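You operate a simulated robot arm through the tools that you are given. There is no shell and no other tool.

You are at the controls of a simulated robot arm. One attempt, no reset.

## Task
Rub the steel nozzle's burr off, then clamp it in the jig.
Fine: orange block, put back afterwards; seat the nozzle in its socket before the clamp swings on. Set down upright: rubbing block. What is to be rubbed or washed off counts as gone when no trace of it is left.

The check looks at the end state, three seconds after you hand in, the way a careful person would. Anything else that was tipped, shoved, dropped, spilled or broken makes it a failure.

## Robot
A 6-joint arm with a two-finger parallel gripper, fixed in place. Base frame: the origin is on the floor under the middle of its stand, x ahead of it, y to its left, z up; the work surface is at about z = 85. Lengths are in cm, angles in rad, forces in N, time in s.
With the tool pointing down near the work surface it reaches from about 26 to 68 cm from the base axis. Its first joint turns from -1.152 to 1.152 rad. Payload 2.9 kg.
The TCP is the grasp point between the finger pads, 3 cm short of the fingertips. In the tool frame z runs along the fingers and y along their closing line. Largest opening 11 cm; finger width 2, thickness 1; the body of the gripper, 4.8 by 11.2 cm, starts 5.5 cm behind the TCP.
Orientation is that of the tool frame in the base frame, as [roll, pitch, yaw] about the fixed x, y, z axes, in that order (R = Rz(yaw) Ry(pitch) Rx(roll)). With the fingers straight down and closing along the base's y, the tool's x points along the base's -x, its y along +y and its z along -z.

## Interface
- The arm moves only by the tool play_rows. Its argument "increments" is a list that holds one entry, the list of rows, each a list of 7 numbers: the opening, from 0 (shut) to 1 (fully open), then the shift along the tool's x, y, z in cm, then the turn, a rotation vector about the tool's x, y, z in rad. In form: [[[gripper, x, y, z, wx, wy, wz], ...]]. A call has 1 to 20 rows; each row shifts and turns the commanded pose from where the row before left it, along the tool's axes as they then stand. Rows are played at 5 a second. More than 5 cm and 0.15 rad between two rows, or a gripper value outside its range, and nothing of the call is played. Where a pose cannot be reached the arm comes as near as it can. A force on the tool above 40 N (or 10 N above the force at the start of the call, whichever is more), or a blocked arm, ends the call early, and 0.2 s more pass. Each finger travels about 10.8 cm/s and halts on what it meets, pressing with about 23 N; the grip force reading is that of the motor and also rises with nothing between the fingers. The clock runs only during rows and for 0.2 s after the last one: add rows that do not move to give the fingers time. It gives the time, the measured TCP pose, the force on the tool (base axes), the opening and the grip force at its end, in the units of the frame above (readings bear some noise), with the torque about the TCP (base axes, N m) and any sound that the robot's microphone picked up.
- Cameras (640 x 400 px; columns grow to the right, rows downward): "scene" is fixed at [6.75, 41.95, 139.49]; the picture's right is [-0.86, -0.51, 0.00], its down [-0.25, 0.42, -0.87] and it looks along [0.45, -0.75, -0.49] (base axes); focal length 332 px, centre (320, 200). "wrist" rides on the gripper at [7.2, 1.7, -10.3] in the tool frame; the picture's right is [-0.23, 0.97, 0.00], its down [-0.76, -0.18, -0.62] and it looks along [-0.61, -0.14, 0.78] (tool axes); focal length 222 px, centre (320, 200).
- camera(camera): a new picture of that camera. It takes no simulated time.
- measure_at(camera, pixels): for up to 12 pixels [column, row] of the newest picture of that camera ("zoom" is the newest enlarged one), the place [x, y, z] in the base frame of the surface seen there, good to about 0.2 cm. It takes no simulated time.
- enlarge(camera, box): a new picture of the part [left, top, right, bottom] of that camera's present view, enlarged. It takes no simulated time.
- close_job(): hands the job in; it is judged then, once.

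Unless the task says otherwise, let go and move clear before handing in.

The tools are called after "Call:" as name(argument=value, ...) on one line, values as JSON. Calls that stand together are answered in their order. play_rows: Moves the arm, as the interface text tells. Its arguments: {"type":"object","properties":{"increments":{"type":"array","items":{"type":"array","items":{"type":"array","items":{"type":"number"}}}}},"required":["increments"]} The other tools are called the same way: camera (camera) takes a picture; measure_at (camera, pixels) gives the place of the surface under pixels of a picture; enlarge (camera, box) takes an enlarged picture of a part of a camera's view; close_job () hands the job in.

At the start:

```text
t: 0.0
ee_pos: [39.97, -22.61, 120.37]
tcp_rot: [-3.141, 0.0, 3.141]
force: [0.3, 0.0, 0.1]
torque: [-0.02, -0.02, 0.0]
grip_width: 11.02
grip_force: 0.0
```

scene: 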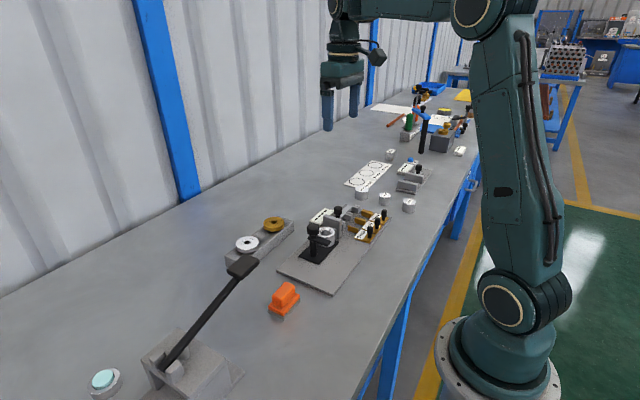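
wrist: 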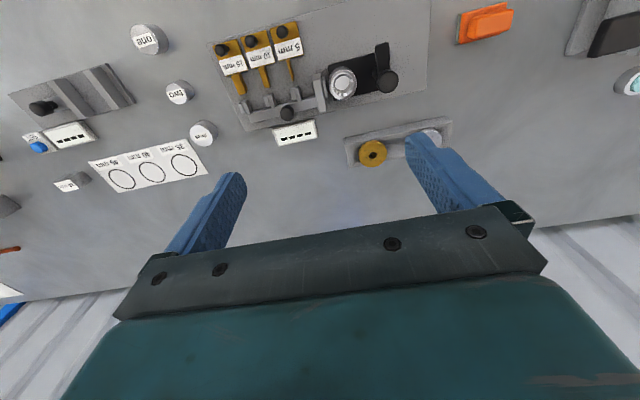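

The scene picture shows a jig plate near (335,245), a tray with two nozzles (steel near (247,243), brass near (273,224)), and an orange block at (284,297). I'll look closer at each before moving.

Call:
enlarge(camera="scene", box=[220, 180, 400, 330])

Call:
enlarge(camera="wrist", box=[200, 0, 460, 180])

Call:
enlarge(camera="wrist", box=[400, 0, 640, 180])

```text
2.67 times, centred on (310, 255) of scene
```

zoom: 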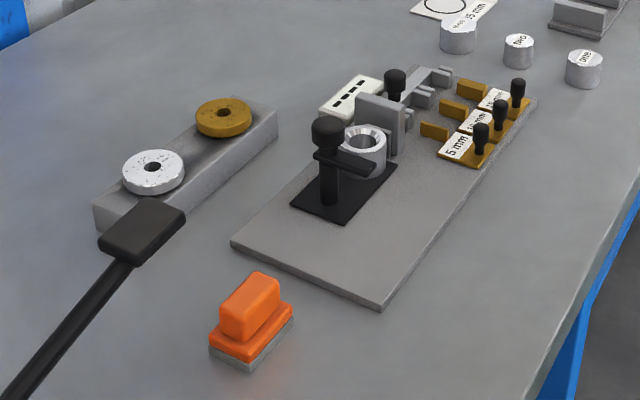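

```text
2.22 times, centred on (330, 90) of wrist
```

zoom: 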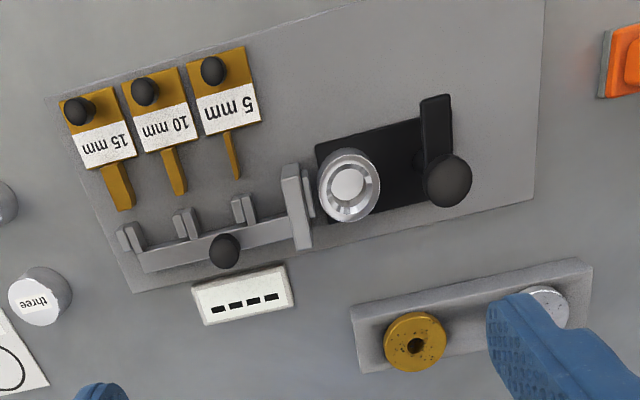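

```text
2.22 times, centred on (520, 90) of wrist
```

zoom: 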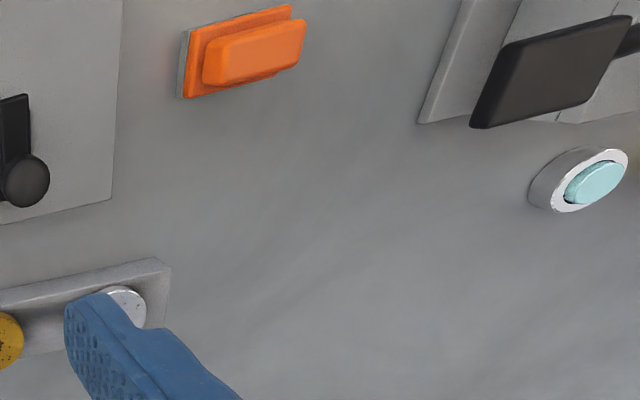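

The tray at (230,200) zoom holds a silver disc and a brass disc, with specks on both. I'll zoom in further and measure.

Call:
enlarge(camera="scene", box=[220, 205, 300, 270])

Call:
measure_at(camera="zoom", pixels=[[180, 290], [220, 300], [262, 290], [240, 250], [380, 150], [430, 140], [110, 400], [300, 250], [330, 260], [420, 170], [240, 320], [240, 340]])

Call:
enlarge(camera="scene", box=[295, 195, 375, 260])

Call:
enlarge(camera="scene", box=[260, 270, 310, 325])

```text
6.15 times, centred on (260, 238) of scene
```

zoom: 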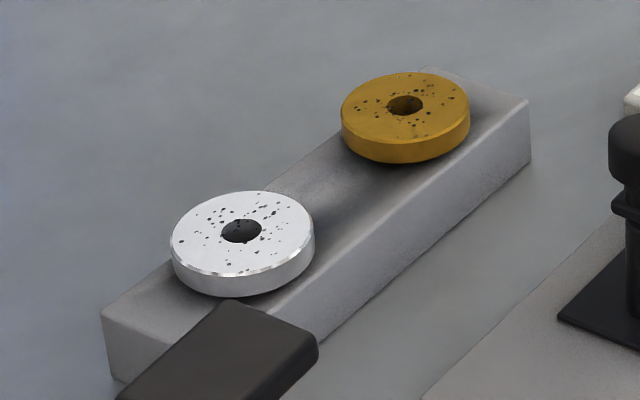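

```text
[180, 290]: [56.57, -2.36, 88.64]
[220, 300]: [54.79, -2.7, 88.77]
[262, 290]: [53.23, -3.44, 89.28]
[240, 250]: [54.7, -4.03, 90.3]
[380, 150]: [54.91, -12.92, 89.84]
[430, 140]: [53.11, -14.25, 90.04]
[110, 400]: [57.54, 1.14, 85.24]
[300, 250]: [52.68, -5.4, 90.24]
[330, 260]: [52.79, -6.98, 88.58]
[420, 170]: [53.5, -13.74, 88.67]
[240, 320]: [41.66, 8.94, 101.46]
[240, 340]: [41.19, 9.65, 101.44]
```

```text
6.15 times, centred on (335, 228) of scene
```

zoom: 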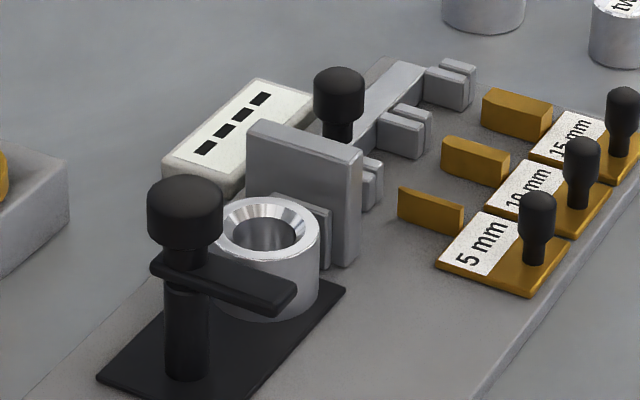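

```text
7.27 times, centred on (285, 298) of scene
```

zoom: 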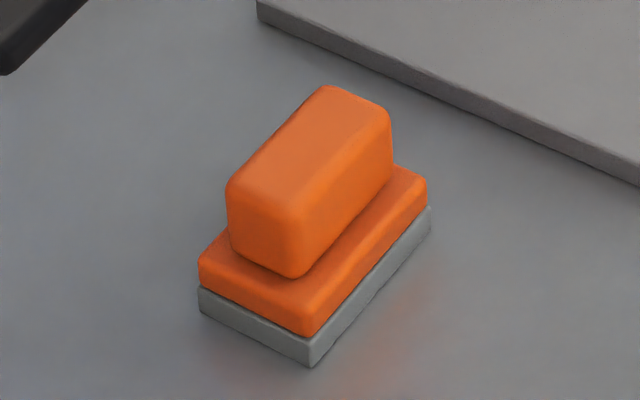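

The steel nozzle's flange sits in the tray at about (54.7,-4, 90.3); the socket is a cup with a clamp post next to it. I'll measure block, socket, clamp post and arm.

Call:
measure_at(camera="zoom", pixels=[[330, 95], [385, 110], [235, 190], [295, 205], [265, 240], [345, 210], [410, 175], [425, 185], [205, 260], [310, 330], [308, 362], [428, 215]])

Call:
enlarge(camera="scene", box=[295, 200, 355, 260])

Call:
measure_at(camera="zoom", pixels=[[150, 80], [150, 150], [150, 200], [150, 290], [270, 245], [120, 220], [290, 130], [225, 85], [210, 110], [260, 90], [225, 200], [330, 200]])

```text
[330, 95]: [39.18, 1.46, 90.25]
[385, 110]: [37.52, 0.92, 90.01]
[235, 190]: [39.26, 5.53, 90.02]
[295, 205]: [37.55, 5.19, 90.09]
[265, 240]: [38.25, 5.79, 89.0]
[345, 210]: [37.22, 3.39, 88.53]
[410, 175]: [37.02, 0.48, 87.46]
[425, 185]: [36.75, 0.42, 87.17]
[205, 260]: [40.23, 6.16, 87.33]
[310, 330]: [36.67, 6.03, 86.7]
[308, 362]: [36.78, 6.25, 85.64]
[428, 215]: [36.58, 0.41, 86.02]
```

```text
6.67 times, centred on (325, 230) of scene
```

zoom: 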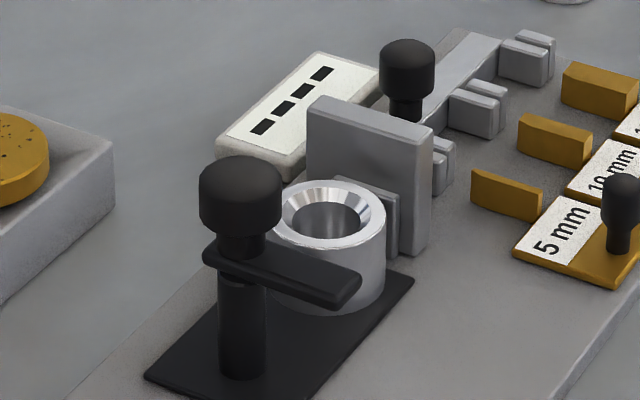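

```text
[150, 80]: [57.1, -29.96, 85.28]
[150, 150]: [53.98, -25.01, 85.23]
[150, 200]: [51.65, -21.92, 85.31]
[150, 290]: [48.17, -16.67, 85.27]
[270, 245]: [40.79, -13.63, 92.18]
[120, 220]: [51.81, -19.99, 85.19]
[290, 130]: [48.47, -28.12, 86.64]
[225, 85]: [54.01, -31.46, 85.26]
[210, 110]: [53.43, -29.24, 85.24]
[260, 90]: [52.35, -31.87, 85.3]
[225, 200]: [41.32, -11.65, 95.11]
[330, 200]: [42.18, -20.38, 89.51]
```

The block is about 3.6 x 5.7 cm with a 2 cm wide handle at z up to 90.2. Now measuring the clamp and socket in detail.

Call:
measure_at(camera="zoom", pixels=[[240, 165], [240, 215], [205, 190], [280, 190], [210, 255], [345, 295], [355, 275], [330, 265], [240, 280], [240, 330], [240, 372], [265, 330]])

Call:
measure_at(camera="zoom", pixels=[[280, 210], [382, 210], [330, 243], [325, 184], [320, 305], [372, 280], [300, 195], [365, 225], [155, 373], [408, 282], [320, 385], [290, 375]])

Call:
measure_at(camera="zoom", pixels=[[315, 105], [430, 130], [370, 115], [430, 240], [370, 160], [395, 210], [408, 60], [408, 90], [325, 220], [310, 215], [335, 235], [385, 250]])

```text
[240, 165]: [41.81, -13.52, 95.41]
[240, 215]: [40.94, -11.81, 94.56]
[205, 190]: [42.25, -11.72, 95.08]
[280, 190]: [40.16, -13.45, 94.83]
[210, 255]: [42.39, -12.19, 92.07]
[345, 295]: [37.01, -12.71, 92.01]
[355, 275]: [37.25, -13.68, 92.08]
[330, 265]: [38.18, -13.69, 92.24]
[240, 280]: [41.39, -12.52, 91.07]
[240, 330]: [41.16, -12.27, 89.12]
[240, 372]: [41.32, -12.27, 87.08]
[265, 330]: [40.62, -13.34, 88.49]
```

```text
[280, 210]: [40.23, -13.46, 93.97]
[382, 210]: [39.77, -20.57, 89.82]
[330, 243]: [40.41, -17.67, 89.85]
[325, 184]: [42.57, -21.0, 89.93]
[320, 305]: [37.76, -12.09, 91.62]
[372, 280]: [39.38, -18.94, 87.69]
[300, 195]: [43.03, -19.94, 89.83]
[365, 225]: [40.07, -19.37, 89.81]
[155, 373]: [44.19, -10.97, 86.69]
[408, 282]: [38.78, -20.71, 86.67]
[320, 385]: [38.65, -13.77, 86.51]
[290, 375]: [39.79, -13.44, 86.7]
```

```text
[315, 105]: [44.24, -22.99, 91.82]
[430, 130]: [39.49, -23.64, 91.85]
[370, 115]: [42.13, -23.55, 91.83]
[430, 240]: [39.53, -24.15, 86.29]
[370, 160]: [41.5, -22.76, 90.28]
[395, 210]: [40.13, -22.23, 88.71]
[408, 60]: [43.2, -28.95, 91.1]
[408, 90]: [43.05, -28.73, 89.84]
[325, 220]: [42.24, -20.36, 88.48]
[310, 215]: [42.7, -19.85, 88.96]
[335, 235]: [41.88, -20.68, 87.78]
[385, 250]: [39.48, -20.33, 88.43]
```

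The clamp post stands at about (41.3,-12.8) with its arm (z≈92) pointing toward -x; the socket is at about (41.4,-19.3) with rim z≈89.85. Now I'll measure the lever press handle and the tray from the wrist picture.

Call:
measure_at(camera="wrist", pixels=[[630, 15], [600, 50], [625, 45], [635, 25], [570, 50], [345, 145], [352, 163], [448, 122], [452, 140], [440, 128], [372, 152], [395, 140]])

Call:
measure_at(camera="scene", pixels=[[240, 258], [257, 262], [243, 279], [227, 271], [215, 300], [180, 350], [230, 262], [245, 270]])

Call:
enlarge(camera="scene", box=[60, 240, 300, 400])

```text
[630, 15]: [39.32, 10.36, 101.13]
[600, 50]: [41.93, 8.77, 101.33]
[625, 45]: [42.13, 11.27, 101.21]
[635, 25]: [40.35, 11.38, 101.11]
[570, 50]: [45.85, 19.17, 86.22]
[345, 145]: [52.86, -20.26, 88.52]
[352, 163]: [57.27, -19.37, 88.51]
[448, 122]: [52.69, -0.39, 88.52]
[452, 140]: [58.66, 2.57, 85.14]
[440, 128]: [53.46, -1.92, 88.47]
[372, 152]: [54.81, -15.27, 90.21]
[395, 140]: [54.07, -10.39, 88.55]
```

```text
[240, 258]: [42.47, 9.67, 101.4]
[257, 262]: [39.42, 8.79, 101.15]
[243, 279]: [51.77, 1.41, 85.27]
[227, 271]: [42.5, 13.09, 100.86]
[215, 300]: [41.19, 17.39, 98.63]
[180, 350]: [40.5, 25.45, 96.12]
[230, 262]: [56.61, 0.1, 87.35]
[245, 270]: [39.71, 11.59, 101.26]
```

```text
2.50 times, centred on (180, 320) of scene
```

zoom: 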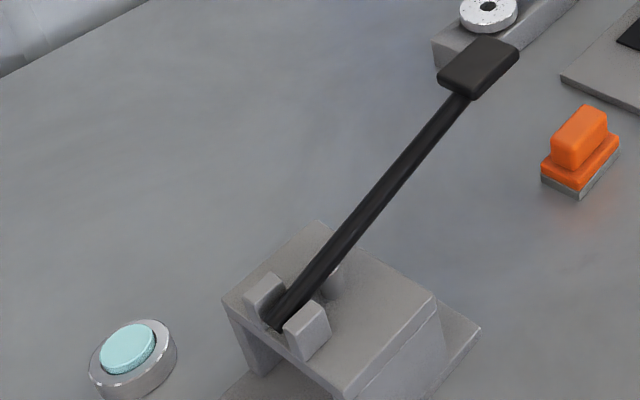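

The tray top is at z≈88.5 (x 52.8–57.3) and the lever handle at z≈101 sits over x 39–42.5, y 8.6–13, so I must stay clear of it. I'll move the wrist camera to view the tray and jig better.

Call:
play_rows(increments=[[[1, 0, 2.77, 1.4, 0, 0, 0], [1, 0, 2.77, 1.4, 0, 0, 0], [1, 0, 2.77, 1.4, 0, 0, 0], [1, 0, 2.77, 1.4, 0, 0, 0], [1, 0, 2.77, 1.4, 0, 0, 0], [1, 0, 2.77, 1.4, 0, 0, 0], [1, 0, 0, 0, 0, 0, 0]]])

Call:
camera(camera="wrist")

Call:
enlarge(camera="wrist", box=[260, 100, 440, 220])

Call:
enlarge(camera="wrist", box=[140, 60, 340, 190])

```text
t: 1.6
ee_pos: [39.83, -5.97, 111.99]
tcp_rot: [-3.141, 0.0, 3.141]
force: [-0.4, -0.4, 0.0]
torque: [0.01, -0.03, 0.04]
grip_width: 11.01
grip_force: 0.1
```

```text
taken
```

wrist: 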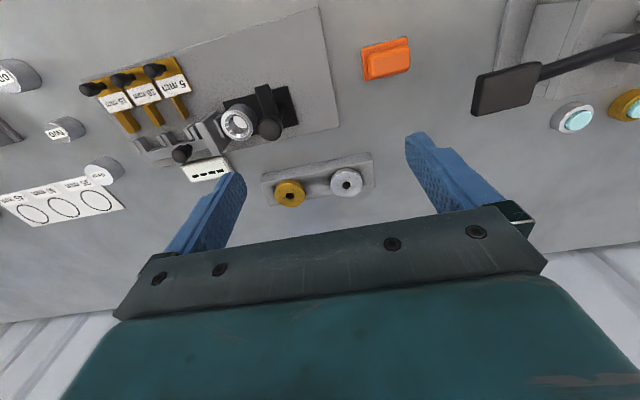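

```text
3.33 times, centred on (350, 160) of wrist
```

zoom: 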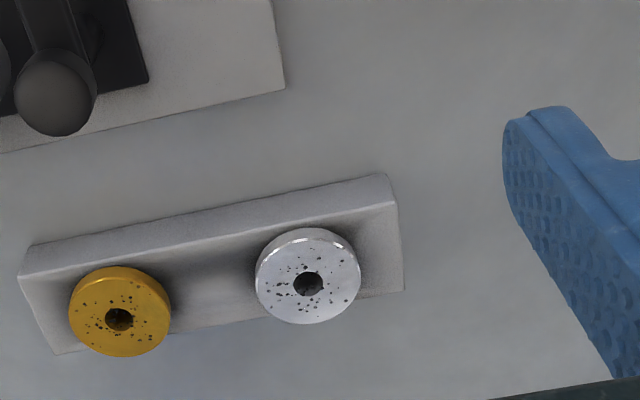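

```text
3.08 times, centred on (240, 125) of wrist
```

zoom: 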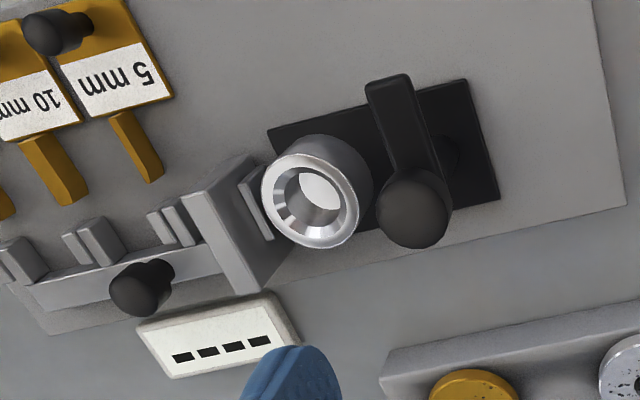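

The view now shows steel nozzle at (346,183) in the tray, with specks on the top face. I'll measure its rim, the tray edges and the block from here.

Call:
enlarge(camera="wrist", box=[310, 140, 390, 215])

Call:
measure_at(camera="wrist", pixels=[[346, 170], [346, 194], [333, 183], [360, 181], [338, 175], [355, 175], [338, 191], [355, 191], [370, 156], [378, 184], [265, 177], [276, 205]])

Call:
measure_at(camera="wrist", pixels=[[372, 178], [377, 165], [365, 154], [320, 195], [320, 165], [310, 170], [325, 190], [362, 160], [375, 187]])

```text
5.33 times, centred on (350, 178) of wrist
```

zoom: 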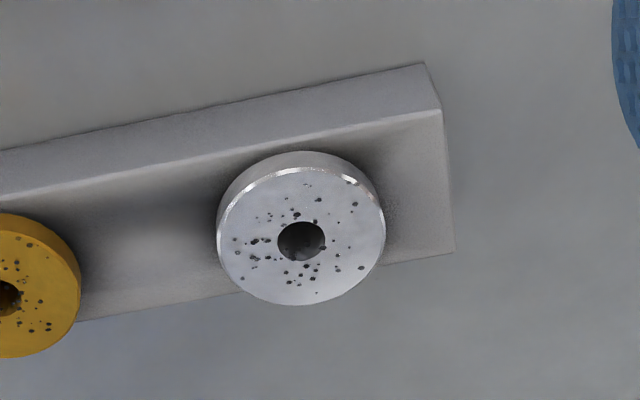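

```text
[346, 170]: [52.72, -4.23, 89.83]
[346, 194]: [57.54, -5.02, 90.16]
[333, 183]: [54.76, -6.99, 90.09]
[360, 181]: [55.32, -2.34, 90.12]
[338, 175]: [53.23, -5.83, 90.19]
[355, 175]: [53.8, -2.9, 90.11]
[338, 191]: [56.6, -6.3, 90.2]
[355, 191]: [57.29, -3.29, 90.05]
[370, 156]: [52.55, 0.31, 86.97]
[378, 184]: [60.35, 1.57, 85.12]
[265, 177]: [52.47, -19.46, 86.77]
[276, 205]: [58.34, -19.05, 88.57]
```

```text
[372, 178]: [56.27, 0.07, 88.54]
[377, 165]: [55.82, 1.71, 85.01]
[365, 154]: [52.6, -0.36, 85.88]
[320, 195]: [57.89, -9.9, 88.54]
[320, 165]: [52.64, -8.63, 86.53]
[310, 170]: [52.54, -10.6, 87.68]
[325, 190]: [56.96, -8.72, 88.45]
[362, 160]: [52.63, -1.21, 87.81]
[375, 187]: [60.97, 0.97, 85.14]
```

Measuring the rim more finely in the zoom, plus the hole centre.

Call:
enlarge(camera="wrist", box=[325, 160, 370, 205])

Call:
enlarge(camera="wrist", box=[310, 140, 390, 215])

Call:
measure_at(camera="zoom", pixels=[[221, 232], [383, 232], [300, 172], [300, 302], [276, 242], [327, 242], [301, 221], [301, 264], [410, 120], [450, 245], [120, 150], [130, 308]])

```text
8.89 times, centred on (348, 182) of wrist
```

zoom: 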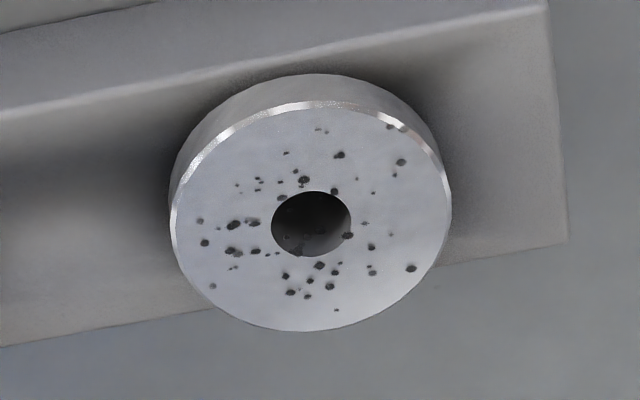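

```text
5.33 times, centred on (350, 178) of wrist
```

zoom: 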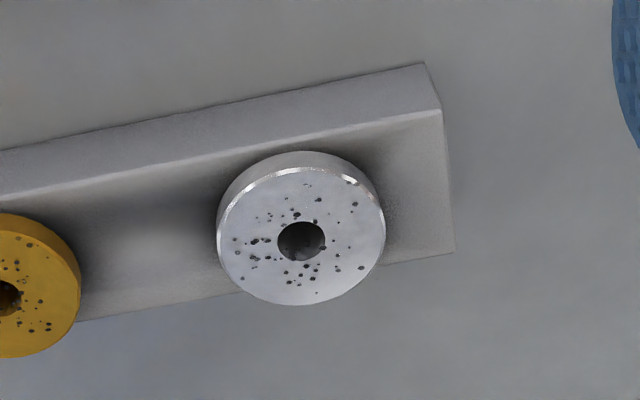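

```text
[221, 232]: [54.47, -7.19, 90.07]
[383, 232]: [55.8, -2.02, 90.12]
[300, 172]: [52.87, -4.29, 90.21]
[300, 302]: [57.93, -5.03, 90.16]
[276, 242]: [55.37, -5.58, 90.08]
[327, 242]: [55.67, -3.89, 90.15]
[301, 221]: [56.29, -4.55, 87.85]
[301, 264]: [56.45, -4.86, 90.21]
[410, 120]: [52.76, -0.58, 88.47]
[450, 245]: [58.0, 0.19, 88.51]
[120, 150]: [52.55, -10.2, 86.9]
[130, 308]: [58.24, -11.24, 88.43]
```

The steel flange centre is about (55.4,-4.6), radius ≈2.6, top z≈90.15 on a tray whose top is 88.5. Now I measure the block at (386,58) from this view.

Call:
enlarge(camera="wrist", box=[345, 25, 425, 90])

Call:
measure_at(camera="wrist", pixels=[[372, 55], [407, 46], [375, 75], [408, 68], [363, 48], [408, 38], [367, 79], [410, 70], [390, 60], [365, 65]])

```text
6.15 times, centred on (385, 58) of wrist
```

zoom: 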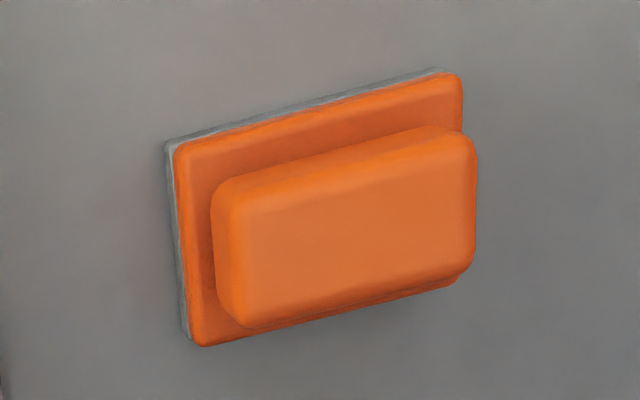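

```text
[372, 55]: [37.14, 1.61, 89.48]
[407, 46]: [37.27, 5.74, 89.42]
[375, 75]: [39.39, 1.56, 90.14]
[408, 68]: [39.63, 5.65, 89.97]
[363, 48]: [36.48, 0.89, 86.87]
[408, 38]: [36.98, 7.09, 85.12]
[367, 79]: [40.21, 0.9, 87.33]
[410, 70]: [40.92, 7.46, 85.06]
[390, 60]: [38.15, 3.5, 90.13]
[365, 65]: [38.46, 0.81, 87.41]
```

The block's handle spans about x 37.2–39.6, y 1.3–5.7, top z 90.15. I'll turn the tool by -90° about its axis at height (so the fingers close along x and the camera points away from the lever), then move above the block.

Call:
play_rows(increments=[[[1, 0, 0, 0, 0, 0, -0.1428], [1, 0, 0, 0, 0, 0, -0.1428], [1, 0, 0, 0, 0, 0, -0.1428], [1, 0, 0, 0, 0, 0, -0.1428], [1, 0, 0, 0, 0, 0, -0.1428], [1, 0, 0, 0, 0, 0, -0.1428], [1, 0, 0, 0, 0, 0, -0.1428], [1, 0, 0, 0, 0, 0, -0.1428], [1, 0, 0, 0, 0, 0, -0.1428], [1, 0, 0, 0, 0, 0, -0.1428], [1, 0, 0, 0, 0, 0, -0.1428], [1, -2.3, 0.35, 0, 0, 0, 0], [1, -2.3, 0.35, 0, 0, 0, 0], [1, -2.3, 0.35, 0, 0, 0, 0], [1, -2.3, 0.35, 0, 0, 0, 0], [1, 0, 0, 0, 0, 0, 0], [1, 0, 0, 0, 0, 0, 0]]])

Call:
camera(camera="wrist")

Call:
camera(camera="scene")

```text
t: 5.2
ee_pos: [38.54, 3.16, 111.93]
tcp_rot: [3.141, -0.001, -1.571]
force: [-0.1, 0.0, 0.8]
torque: [0.01, 0.02, -0.01]
grip_width: 11.0
grip_force: 0.0
```

```text
taken
```

wrist: 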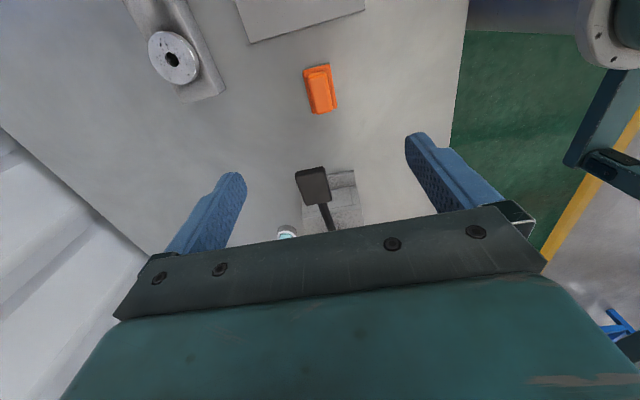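

```text
taken
```

scene: 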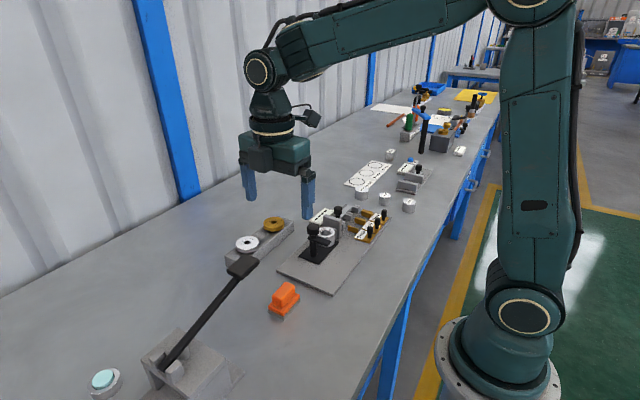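

The tool is turned as wanted and hovers over the block, which appears at (320,88). I'll refine the block's pose from this view before descending.

Call:
enlarge(camera="wrist", box=[290, 55, 350, 120])

Call:
measure_at(camera="wrist", pixels=[[307, 72], [329, 69], [315, 108], [335, 105], [304, 68], [311, 113], [330, 65], [322, 88], [305, 90]])

```text
6.15 times, centred on (320, 88) of wrist
```

zoom: 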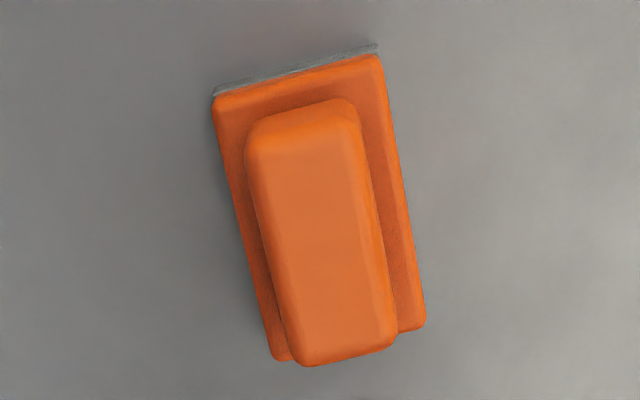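

```text
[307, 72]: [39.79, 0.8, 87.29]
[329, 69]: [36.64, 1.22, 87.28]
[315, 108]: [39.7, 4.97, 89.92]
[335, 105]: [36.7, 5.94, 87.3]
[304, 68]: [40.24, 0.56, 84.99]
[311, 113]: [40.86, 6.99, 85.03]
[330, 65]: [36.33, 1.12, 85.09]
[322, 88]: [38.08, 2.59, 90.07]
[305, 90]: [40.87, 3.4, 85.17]
```

Call:
measure_at(camera="zoom", pixels=[[258, 150], [350, 118], [290, 340], [385, 335], [248, 160], [300, 355], [340, 105], [372, 200], [262, 200], [220, 100], [378, 62], [420, 322]])

```text
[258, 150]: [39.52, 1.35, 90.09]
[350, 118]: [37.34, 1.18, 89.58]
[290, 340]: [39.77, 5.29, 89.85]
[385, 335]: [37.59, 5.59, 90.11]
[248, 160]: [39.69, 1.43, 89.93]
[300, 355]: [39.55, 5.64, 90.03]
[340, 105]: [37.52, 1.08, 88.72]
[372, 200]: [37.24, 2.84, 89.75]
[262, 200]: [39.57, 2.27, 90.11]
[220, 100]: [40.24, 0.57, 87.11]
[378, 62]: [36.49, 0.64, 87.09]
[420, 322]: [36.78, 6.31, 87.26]
```

The handle is 2.5 cm wide, centred at (38.5,3.4), long along y. I'll descend to just over it, narrowing the opening to about 5.5 cm.

Call:
play_rows(increments=[[[0.6, -0.1, 0, 3, 0, 0, 0], [0.6, 0, 0, 3, 0, 0, 0], [0.6, 0, 0, 3, 0, 0, 0], [0.55, 0, 0, 3, 0, 0, 0], [0.5, 0, 0, 2, 0, 0, 0], [0.5, 0, 0, 2, 0, 0, 0], [0.5, 0, 0, 0, 0, 0, 0], [0.5, 0, 0, 0, 0, 0, 0]]])

Call:
camera(camera="scene")

Call:
camera(camera="wrist")

```text
t: 7.0
ee_pos: [38.53, 3.35, 95.84]
tcp_rot: [3.14, -0.001, -1.57]
force: [0.2, -0.1, -0.8]
torque: [0.0, 0.01, 0.0]
grip_width: 5.51
grip_force: 0.0
```

```text
taken
```

scene: 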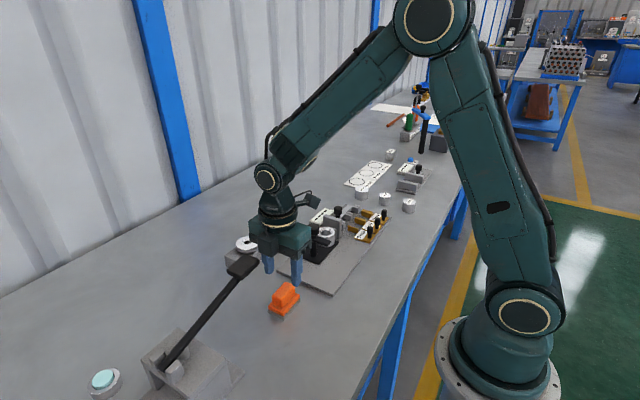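

```text
taken
```

wrist: 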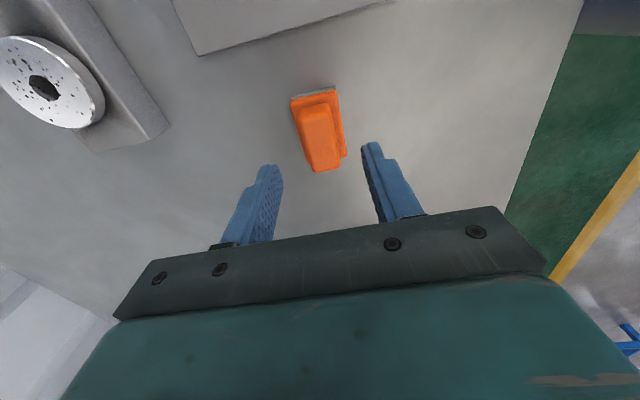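

The fingers straddle the block symmetrically and the gripper is clear of the lever handle. I'll descend 5.1 cm and close on the handle.

Call:
play_rows(increments=[[[0.5, 0, 0, 1.2, 0, 0, 0], [0.5, 0, 0, 1.2, 0, 0, 0], [0.5, 0, 0, 1.2, 0, 0, 0], [0.5, 0, 0, 0.8, 0, 0, 0], [0.5, 0, 0, 0.6, 0, 0, 0], [0.5, 0, 0, 0, 0, 0, 0]]])

Call:
camera(camera="scene")

Call:
enlarge(camera="scene", box=[220, 200, 340, 330])

```text
t: 8.4
ee_pos: [38.48, 3.34, 90.84]
tcp_rot: [-3.14, -0.001, -1.57]
force: [0.5, 0.7, 0.5]
torque: [-0.04, 0.01, 0.02]
grip_width: 5.5
grip_force: 0.0
```

```text
taken
```

scene: 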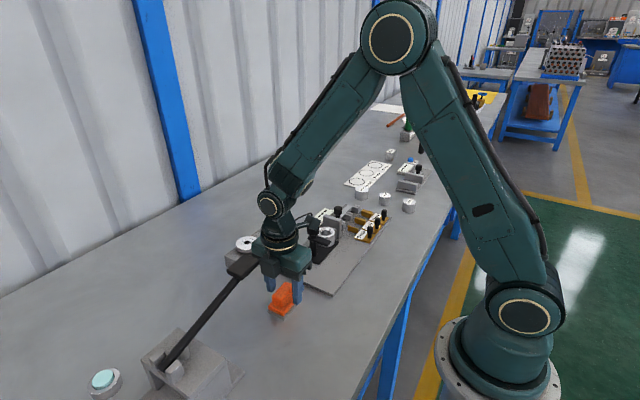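

```text
3.08 times, centred on (280, 265) of scene
```

zoom: 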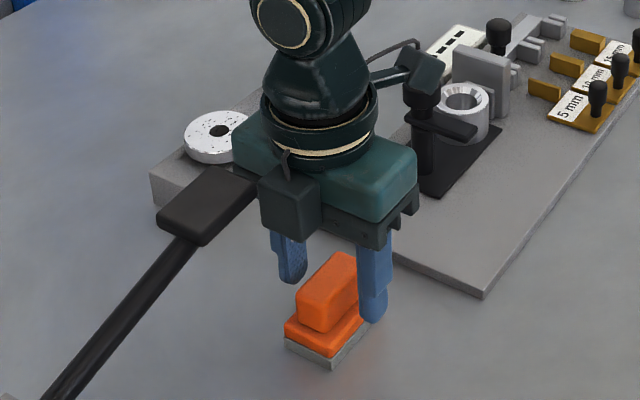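

Fingertips are beside the handle, with no contact force; the gripper's side box at (290,200) zoom is near but clear of the lever. Closing on the handle now.

Call:
play_rows(increments=[[[0.3, 0, 0, 0, 0, 0, 0], [0.2, 0, 0, 0, 0, 0, 0], [0.1, 0, 0, 0, 0, 0, 0], [0.1, 0, 0, 0, 0, 0, 0], [0.1, 0, 0, 0, 0, 0, 0]]])

Call:
enlarge(camera="scene", box=[220, 200, 340, 330])

```text
t: 9.6
ee_pos: [38.55, 3.25, 90.93]
tcp_rot: [-3.141, 0.001, -1.572]
force: [-0.1, -1.0, 0.1]
torque: [0.03, 0.03, 0.0]
grip_width: 2.55
grip_force: 22.8
```

```text
3.08 times, centred on (280, 265) of scene
```

zoom: 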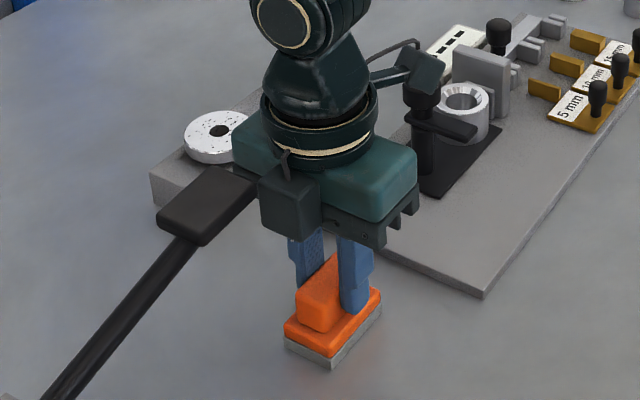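

The handle is gripped (width 2.55, 22.8 N). Before lifting I check where the gripper's side box lies with respect to the lever handle.

Call:
measure_at(camera="zoom", pixels=[[290, 200], [265, 190], [315, 200], [290, 235], [250, 190], [215, 175], [205, 235], [290, 170]])

```text
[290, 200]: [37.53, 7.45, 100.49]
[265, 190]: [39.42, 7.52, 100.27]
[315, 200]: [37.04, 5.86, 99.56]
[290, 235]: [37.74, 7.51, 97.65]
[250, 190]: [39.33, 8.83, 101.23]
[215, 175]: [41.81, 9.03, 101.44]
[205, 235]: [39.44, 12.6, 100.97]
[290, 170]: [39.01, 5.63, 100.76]
```

The side box's outer face is at y≈7.5 and the lever begins at y≈8.7, so a straight lift is safe. I'll lift to z≈103 and carry the block above the steel nozzle.

Call:
play_rows(increments=[[[0.1, 0, 0, -1, 0, 0, 0], [0.1, 0, 0, -2.5, 0, 0, 0], [0.1, 0, 0, -3, 0, 0, 0], [0.1, 0, 0, -3, 0, 0, 0], [0.1, 0, 0, -2.5, 0, 0, 0], [0.1, 0.99, -2.1, 0, 0, 0, 0], [0.1, 0.99, -2.1, 0, 0, 0, 0], [0.1, 0.99, -2.1, 0, 0, 0, 0], [0.1, 0.99, -2.1, 0, 0, 0, 0], [0.1, 0.99, -2.1, 0, 0, 0, 0], [0.1, 0.99, -2.1, 0, 0, 0, 0], [0.1, 0.99, -2.1, 0, 0, 0, 0], [0.1, 0.99, -2.1, 0, 0, 0, 0], [0.1, 0, 0, 0, 0, 0, 0], [0.1, 0, 0, 0, 0, 0, 0]]])

Call:
camera(camera="scene")

Call:
camera(camera="wrist")

```text
t: 12.8
ee_pos: [55.31, -4.69, 102.89]
tcp_rot: [-3.141, -0.001, -1.57]
force: [0.7, -0.5, -0.8]
torque: [-0.03, 0.02, 0.03]
grip_width: 2.54
grip_force: 22.7
```

```text
taken
```

scene: 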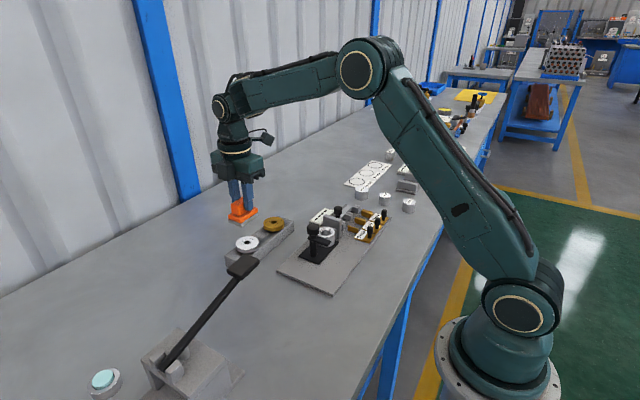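

```text
taken
```

wrist: 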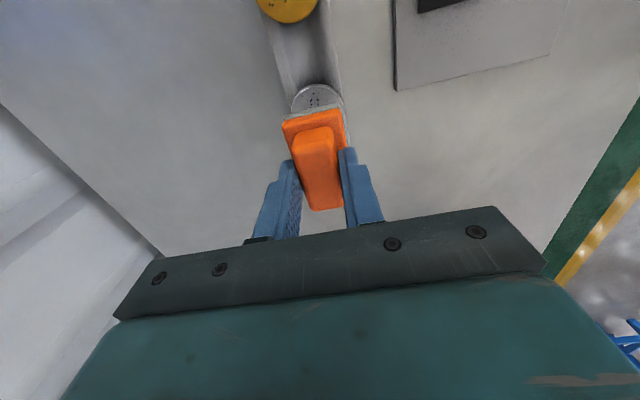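

The block hangs level in the grip above the nozzle. I'll check the nozzle's centre again from the scene view before lowering.

Call:
enlarge(camera="scene", box=[220, 205, 300, 270])

Call:
measure_at(camera="zoom", pixels=[[176, 235], [310, 225], [240, 195], [240, 272], [192, 205], [295, 262], [190, 262], [295, 205], [222, 230], [262, 230], [240, 243], [240, 290]])

```text
6.15 times, centred on (260, 238) of scene
```

zoom: 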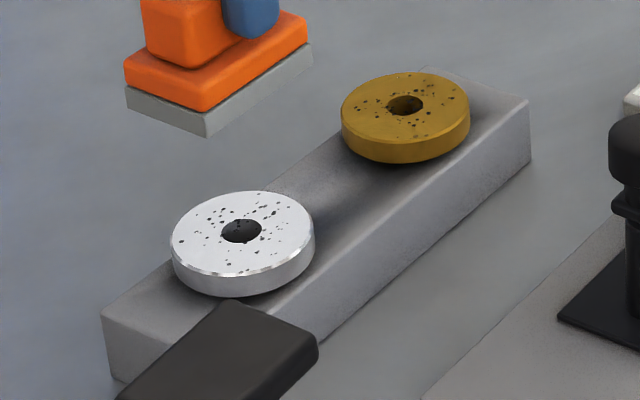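

```text
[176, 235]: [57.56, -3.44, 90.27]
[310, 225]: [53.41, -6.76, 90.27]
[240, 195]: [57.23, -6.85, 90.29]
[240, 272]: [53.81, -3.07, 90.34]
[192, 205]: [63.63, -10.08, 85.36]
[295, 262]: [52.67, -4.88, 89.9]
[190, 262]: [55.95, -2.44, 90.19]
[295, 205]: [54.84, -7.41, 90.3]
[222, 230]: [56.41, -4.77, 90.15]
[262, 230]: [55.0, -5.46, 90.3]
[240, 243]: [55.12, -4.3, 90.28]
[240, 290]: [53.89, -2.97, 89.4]
```

Both views average to a nozzle centre of about (55.4,-4.8) and top z≈90.2, so contact should come at TCP z≈96.05. Lowering to about 96.8 first.

Call:
play_rows(increments=[[[0.1, 0.2, -0.1, 2, 0, 0, 0], [0.1, 0, 0, 2, 0, 0, 0], [0.1, 0, 0, 1.3, 0, 0, 0], [0.1, 0, 0, 0.6, 0, 0, 0], [0.1, 0, 0, 0.2, 0, 0, 0], [0.1, 0, 0, 0, 0, 0, 0], [0.1, 0, 0, 0, 0, 0, 0]]])

Call:
enlarge(camera="scene", box=[200, 185, 300, 270])

```text
t: 14.4
ee_pos: [55.36, -4.83, 96.8]
tcp_rot: [-3.141, 0.0, -1.573]
force: [1.0, -1.4, -2.0]
torque: [0.01, -0.03, -0.01]
grip_width: 2.52
grip_force: 22.6
```

```text
4.71 times, centred on (250, 228) of scene
```

zoom: 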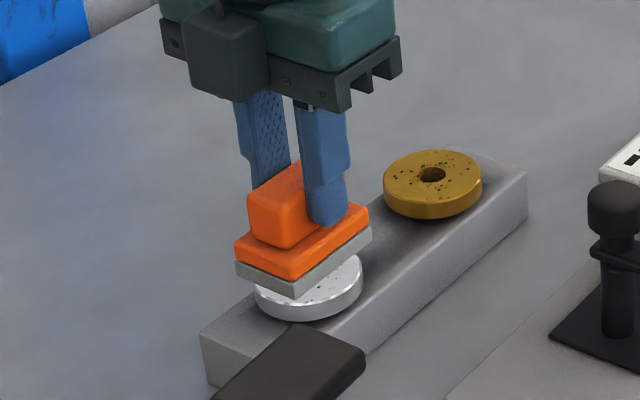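

The block is just above the disc, no contact yet. Lowering in small steps.

Call:
play_rows(increments=[[[0.1, 0, 0, 0.25, 0, 0, 0], [0.1, 0, 0, 0.2, 0, 0, 0], [0.1, 0, 0, 0.15, 0, 0, 0], [0.1, 0, 0, 0.1, 0, 0, 0], [0.1, 0, 0, 0, 0, 0, 0]]])

```text
t: 15.6
ee_pos: [55.36, -4.85, 96.01]
tcp_rot: [3.141, 0.001, -1.571]
force: [-0.2, -0.5, -1.2]
torque: [0.03, -0.02, -0.02]
grip_width: 2.53
grip_force: 22.6
```

Call:
play_rows(increments=[[[0.1, 0, 0, 0.05, 0, 0, 0], [0.1, 0, 0, 0.05, 0, 0, 0], [0.1, 0, 0, 0, 0, 0, 0]]])

Call:
enlarge(camera="scene", box=[220, 205, 300, 270])

```text
t: 16.4
ee_pos: [55.44, -4.8, 96.03]
tcp_rot: [3.14, 0.0, -1.57]
force: [0.2, 0.1, -1.6]
torque: [-0.01, 0.04, 0.0]
grip_width: 2.56
grip_force: 22.9
```

```text
6.15 times, centred on (260, 238) of scene
```

zoom: 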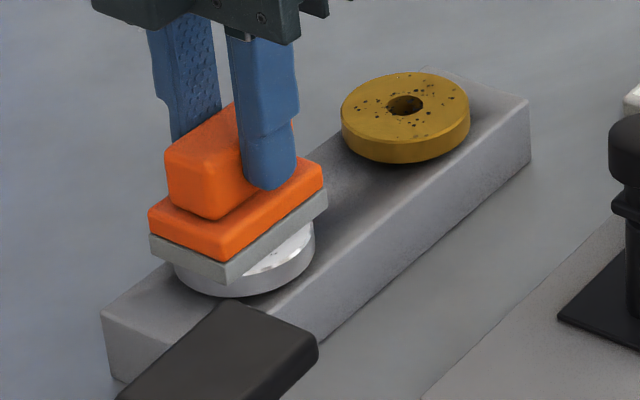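

Very close to contact, still no real force. Lowering a bit more.

Call:
play_rows(increments=[[[0.1, 0, 0, 0.05, 0, 0, 0], [0.1, 0, 0, 0.05, 0, 0, 0], [0.1, 0, 0, 0.05, 0, 0, 0], [0.1, 0, 0, 0, 0, 0, 0]]])

```text
t: 17.4
ee_pos: [55.25, -4.77, 95.82]
tcp_rot: [-3.138, -0.001, -1.57]
force: [-0.1, 1.5, 1.9]
torque: [0.09, 0.0, 0.0]
grip_width: 2.52
grip_force: 23.0
```

Contact begins (force z +1.9 N, torque rising). I'll press slightly more and see the stiffness.

Call:
play_rows(increments=[[[0.1, 0, 0, 0.05, 0, 0, 0], [0.1, 0, 0, 0.05, 0, 0, 0], [0.1, 0, 0, 0, 0, 0, 0]]])

```text
t: 18.2
ee_pos: [55.4, -4.71, 95.85]
tcp_rot: [-3.14, 0.0, -1.57]
force: [-3.1, -0.6, 16.2]
torque: [0.04, 0.19, 0.04]
grip_width: 2.53
grip_force: 22.6
```

Now 16 N; I'll ease to roughly 9 N and do a first rubbing stroke back and forth along x.

Call:
play_rows(increments=[[[0.1, 0, 0, -0.04, 0, 0, 0], [0.1, 0, 0.4, 0, 0, 0, 0], [0.1, 0, 0.4, 0, 0, 0, 0], [0.1, 0, 0.4, 0, 0, 0, 0], [0.1, 0, 0.4, 0, 0, 0, 0], [0.1, 0, -0.4, 0, 0, 0, 0], [0.1, 0, -0.4, 0, 0, 0, 0], [0.1, 0, -0.4, 0, 0, 0, 0], [0.1, 0, -0.4, 0, 0, 0, 0], [0.1, 0, -0.4, 0, 0, 0, 0], [0.1, 0, -0.4, 0, 0, 0, 0], [0.1, 0, -0.4, 0, 0, 0, 0], [0.1, 0, -0.4, 0, 0, 0, 0], [0.1, 0, 0.4, 0, 0, 0, 0], [0.1, 0, 0.4, 0, 0, 0, 0], [0.1, 0, 0.4, 0, 0, 0, 0], [0.1, 0, 0.4, 0, 0, 0, 0], [0.1, 0, 0, 0, 0, 0, 0]]])

Call:
enlarge(camera="scene", box=[220, 205, 300, 270])

Call:
enlarge(camera="wrist", box=[260, 60, 380, 160])

```text
t: 22.0
ee_pos: [55.42, -4.81, 95.76]
tcp_rot: [3.141, 0.0, -1.57]
force: [0.4, 0.0, -0.8]
torque: [0.0, 0.01, -0.01]
grip_width: 2.53
grip_force: 23.1
```

```text
6.15 times, centred on (260, 238) of scene
```

zoom: 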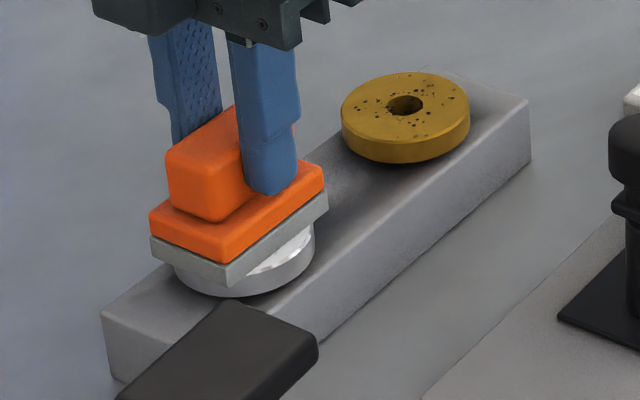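

```text
4.00 times, centred on (320, 110) of wrist
```

zoom: 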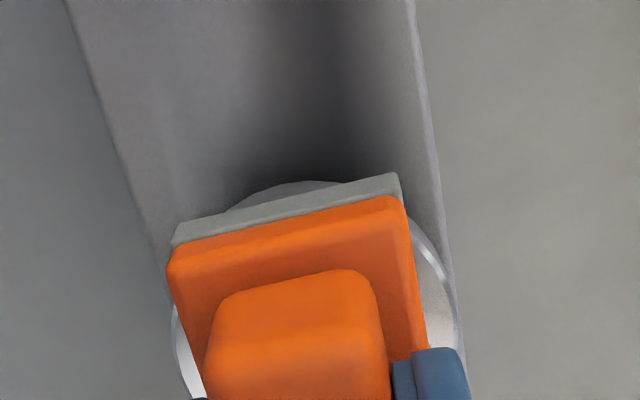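

The force fell to zero, so the block settled in the grip or the contact wore off. I'll lift to see what remains.

Call:
play_rows(increments=[[[0.1, 0, 0, -1, 0, 0, 0], [0.1, 0, 0, -2, 0, 0, 0], [0.1, 0, 0, -2.5, 0, 0, 0], [0.1, 0, 0, -1.5, 0, 0, 0], [0.1, 0, 0, 0, 0, 0, 0]]])

Call:
enlarge(camera="scene", box=[220, 205, 300, 270])

Call:
enlarge(camera="wrist", box=[260, 60, 380, 160])

```text
t: 23.2
ee_pos: [55.23, -4.88, 102.87]
tcp_rot: [-3.141, 0.001, -1.571]
force: [-0.5, 0.2, -1.7]
torque: [0.0, -0.01, 0.01]
grip_width: 2.55
grip_force: 23.8
```

```text
6.15 times, centred on (260, 238) of scene
```

zoom: 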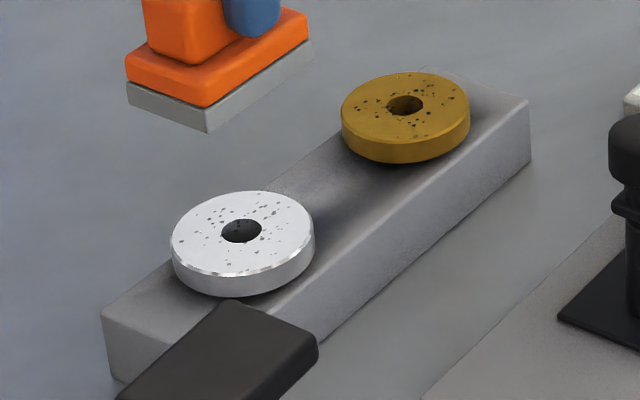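

```text
4.00 times, centred on (320, 110) of wrist
```

zoom: 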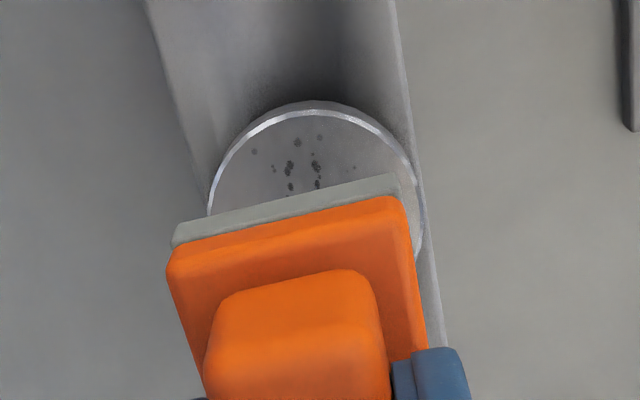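

The specks have faded but remain, so the rubbing works and needs more passes. I'll go back down and feel for contact again.

Call:
play_rows(increments=[[[0.1, 0, 0, 2, 0, 0, 0], [0.1, 0, 0, 2.5, 0, 0, 0], [0.1, 0, 0, 1.8, 0, 0, 0], [0.1, 0, 0, 0.7, 0, 0, 0], [0.1, 0, 0, 0.04, 0, 0, 0], [0.1, 0, 0, 0.03, 0, 0, 0], [0.1, 0, 0, 0, 0, 0, 0]]])

```text
t: 24.8
ee_pos: [55.33, -4.8, 95.83]
tcp_rot: [-3.139, 0.0, -1.572]
force: [-0.9, 2.1, 5.6]
torque: [0.18, 0.07, 0.0]
grip_width: 2.54
grip_force: 22.8
```

About 6–7 N of contact. I'll press a hair more and run longer strokes along x.

Call:
play_rows(increments=[[[0.1, 0, 0, 0.03, 0, 0, 0], [0.1, 0, 0.6, 0, 0, 0, 0], [0.1, 0, 0.6, 0, 0, 0, 0], [0.1, 0, 0.6, 0, 0, 0, 0], [0.1, 0, -0.6, 0, 0, 0, 0], [0.1, 0, -0.6, 0, 0, 0, 0], [0.1, 0, -0.6, 0, 0, 0, 0], [0.1, 0, -0.6, 0, 0, 0, 0], [0.1, 0, -0.6, 0, 0, 0, 0], [0.1, 0, -0.6, 0, 0, 0, 0], [0.1, 0, 0.6, 0, 0, 0, 0], [0.1, 0, 0.6, 0, 0, 0, 0], [0.1, 0, 0.6, 0, 0, 0, 0], [0.1, 0, 0, 0, 0, 0, 0]]])

Call:
enlarge(camera="scene", box=[220, 205, 300, 270])

```text
t: 27.8
ee_pos: [55.55, -4.84, 95.75]
tcp_rot: [-3.14, 0.001, -1.571]
force: [3.2, 0.1, 9.4]
torque: [0.09, -0.27, 0.02]
grip_width: 2.52
grip_force: 22.7
```

```text
6.15 times, centred on (260, 238) of scene
```

zoom: 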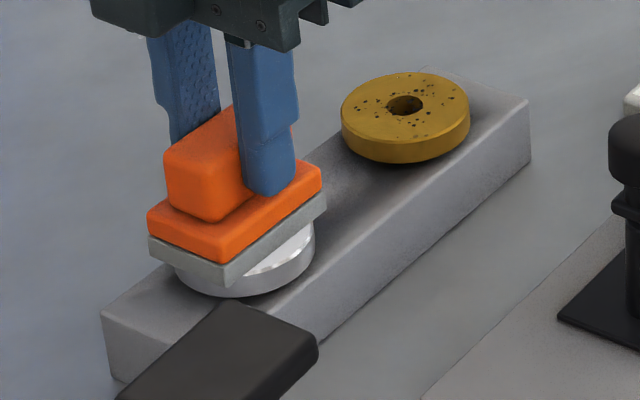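

Contact holds at about 10 N. Continuing with a full set of strokes, adding small y offsets to cover the whole face.

Call:
play_rows(increments=[[[0.1, 0.2, 0.6, 0, 0, 0, 0], [0.1, 0.2, 0.6, 0, 0, 0, 0], [0.1, 0, 0.6, 0, 0, 0, 0], [0.1, 0, -0.6, 0, 0, 0, 0], [0.1, 0, -0.6, 0, 0, 0, 0], [0.1, 0, -0.6, 0, 0, 0, 0], [0.1, 0, -0.6, 0, 0, 0, 0], [0.1, 0, -0.6, 0, 0, 0, 0], [0.1, 0, -0.6, 0, 0, 0, 0], [0.1, -0.2, 0.6, 0, 0, 0, 0], [0.1, -0.2, 0.6, 0, 0, 0, 0], [0.1, -0.2, 0.6, 0, 0, 0, 0], [0.1, -0.2, 0.6, 0, 0, 0, 0], [0.1, 0, 0.6, 0, 0, 0, 0], [0.1, 0, 0.6, 0, 0, 0, 0], [0.1, 0, -0.6, 0, 0, 0, 0], [0.1, 0.2, -0.6, 0, 0, 0, 0], [0.1, 0.2, -0.6, 0, 0, 0, 0], [0.1, 0, 0, 0, 0, 0, 0]]])

```text
t: 31.8
ee_pos: [55.39, -4.78, 95.7]
tcp_rot: [3.141, 0.001, -1.57]
force: [-0.1, 0.6, -0.7]
torque: [0.01, 0.01, -0.03]
grip_width: 2.53
grip_force: 22.5
```

The force dropped to zero again (slight slip in the grip). I'll take a look at the block's attitude and reapply pressure.

Call:
play_rows(increments=[[[0.1, 0, 0, 0.04, 0, 0, 0], [0.1, 0, 0, 0.03, 0, 0, 0], [0.1, 0, 0, 0, 0, 0, 0]]])

Call:
enlarge(camera="scene", box=[200, 185, 300, 270])

Call:
enlarge(camera="wrist", box=[240, 60, 400, 220])

```text
t: 32.6
ee_pos: [55.51, -4.69, 95.66]
tcp_rot: [-3.141, -0.001, -1.571]
force: [-2.7, -0.2, 4.8]
torque: [-0.01, 0.14, -0.01]
grip_width: 2.55
grip_force: 22.7
```

```text
4.71 times, centred on (250, 228) of scene
```

zoom: 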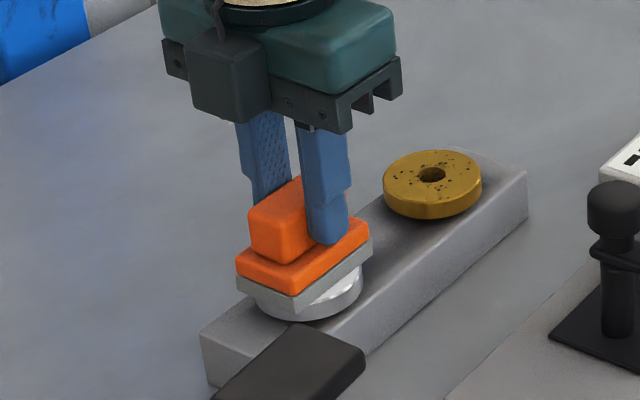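

```text
2.50 times, centred on (320, 140) of wrist
```

zoom: 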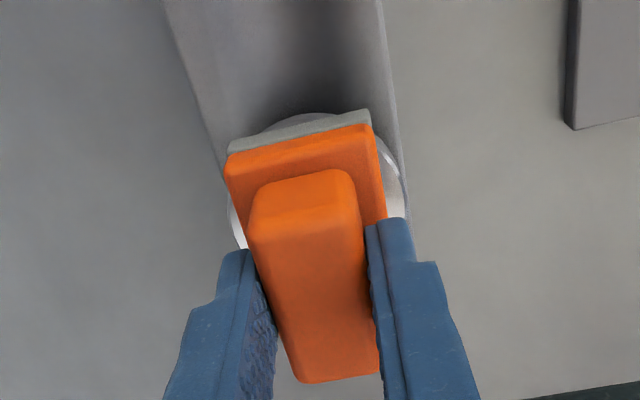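

The block is upright with ~5.5 N on it. More strokes with tiny downward compensation.

Call:
play_rows(increments=[[[0.1, 0, 0.6, 0.03, 0, 0, 0], [0.1, 0, 0.6, 0, 0, 0, 0], [0.1, 0, 0.6, 0, 0, 0, 0], [0.1, 0, -0.6, 0.01, 0, 0, 0], [0.1, 0, -0.6, 0, 0, 0, 0], [0.1, 0, -0.6, 0, 0, 0, 0], [0.1, 0, -0.6, 0.01, 0, 0, 0], [0.1, 0, -0.6, 0, 0, 0, 0], [0.1, 0, -0.6, 0, 0, 0, 0], [0.1, 0, 0.6, 0.01, 0, 0, 0], [0.1, 0, 0.6, 0, 0, 0, 0], [0.1, 0, 0.6, 0, 0, 0, 0], [0.1, 0, 0.6, 0.01, 0, 0, 0], [0.1, 0, 0.6, 0, 0, 0, 0], [0.1, 0, 0.6, 0, 0, 0, 0], [0.1, 0, -0.6, 0.01, 0, 0, 0], [0.1, 0, -0.6, 0, 0, 0, 0], [0.1, 0, -0.6, 0, 0, 0, 0], [0.1, 0, 0, 0, 0, 0, 0]]])

```text
t: 36.6
ee_pos: [55.21, -4.86, 95.65]
tcp_rot: [-3.142, 0.0, -1.571]
force: [-7.2, -0.3, 17.1]
torque: [-0.3, 0.55, -0.01]
grip_width: 2.52
grip_force: 22.9
```

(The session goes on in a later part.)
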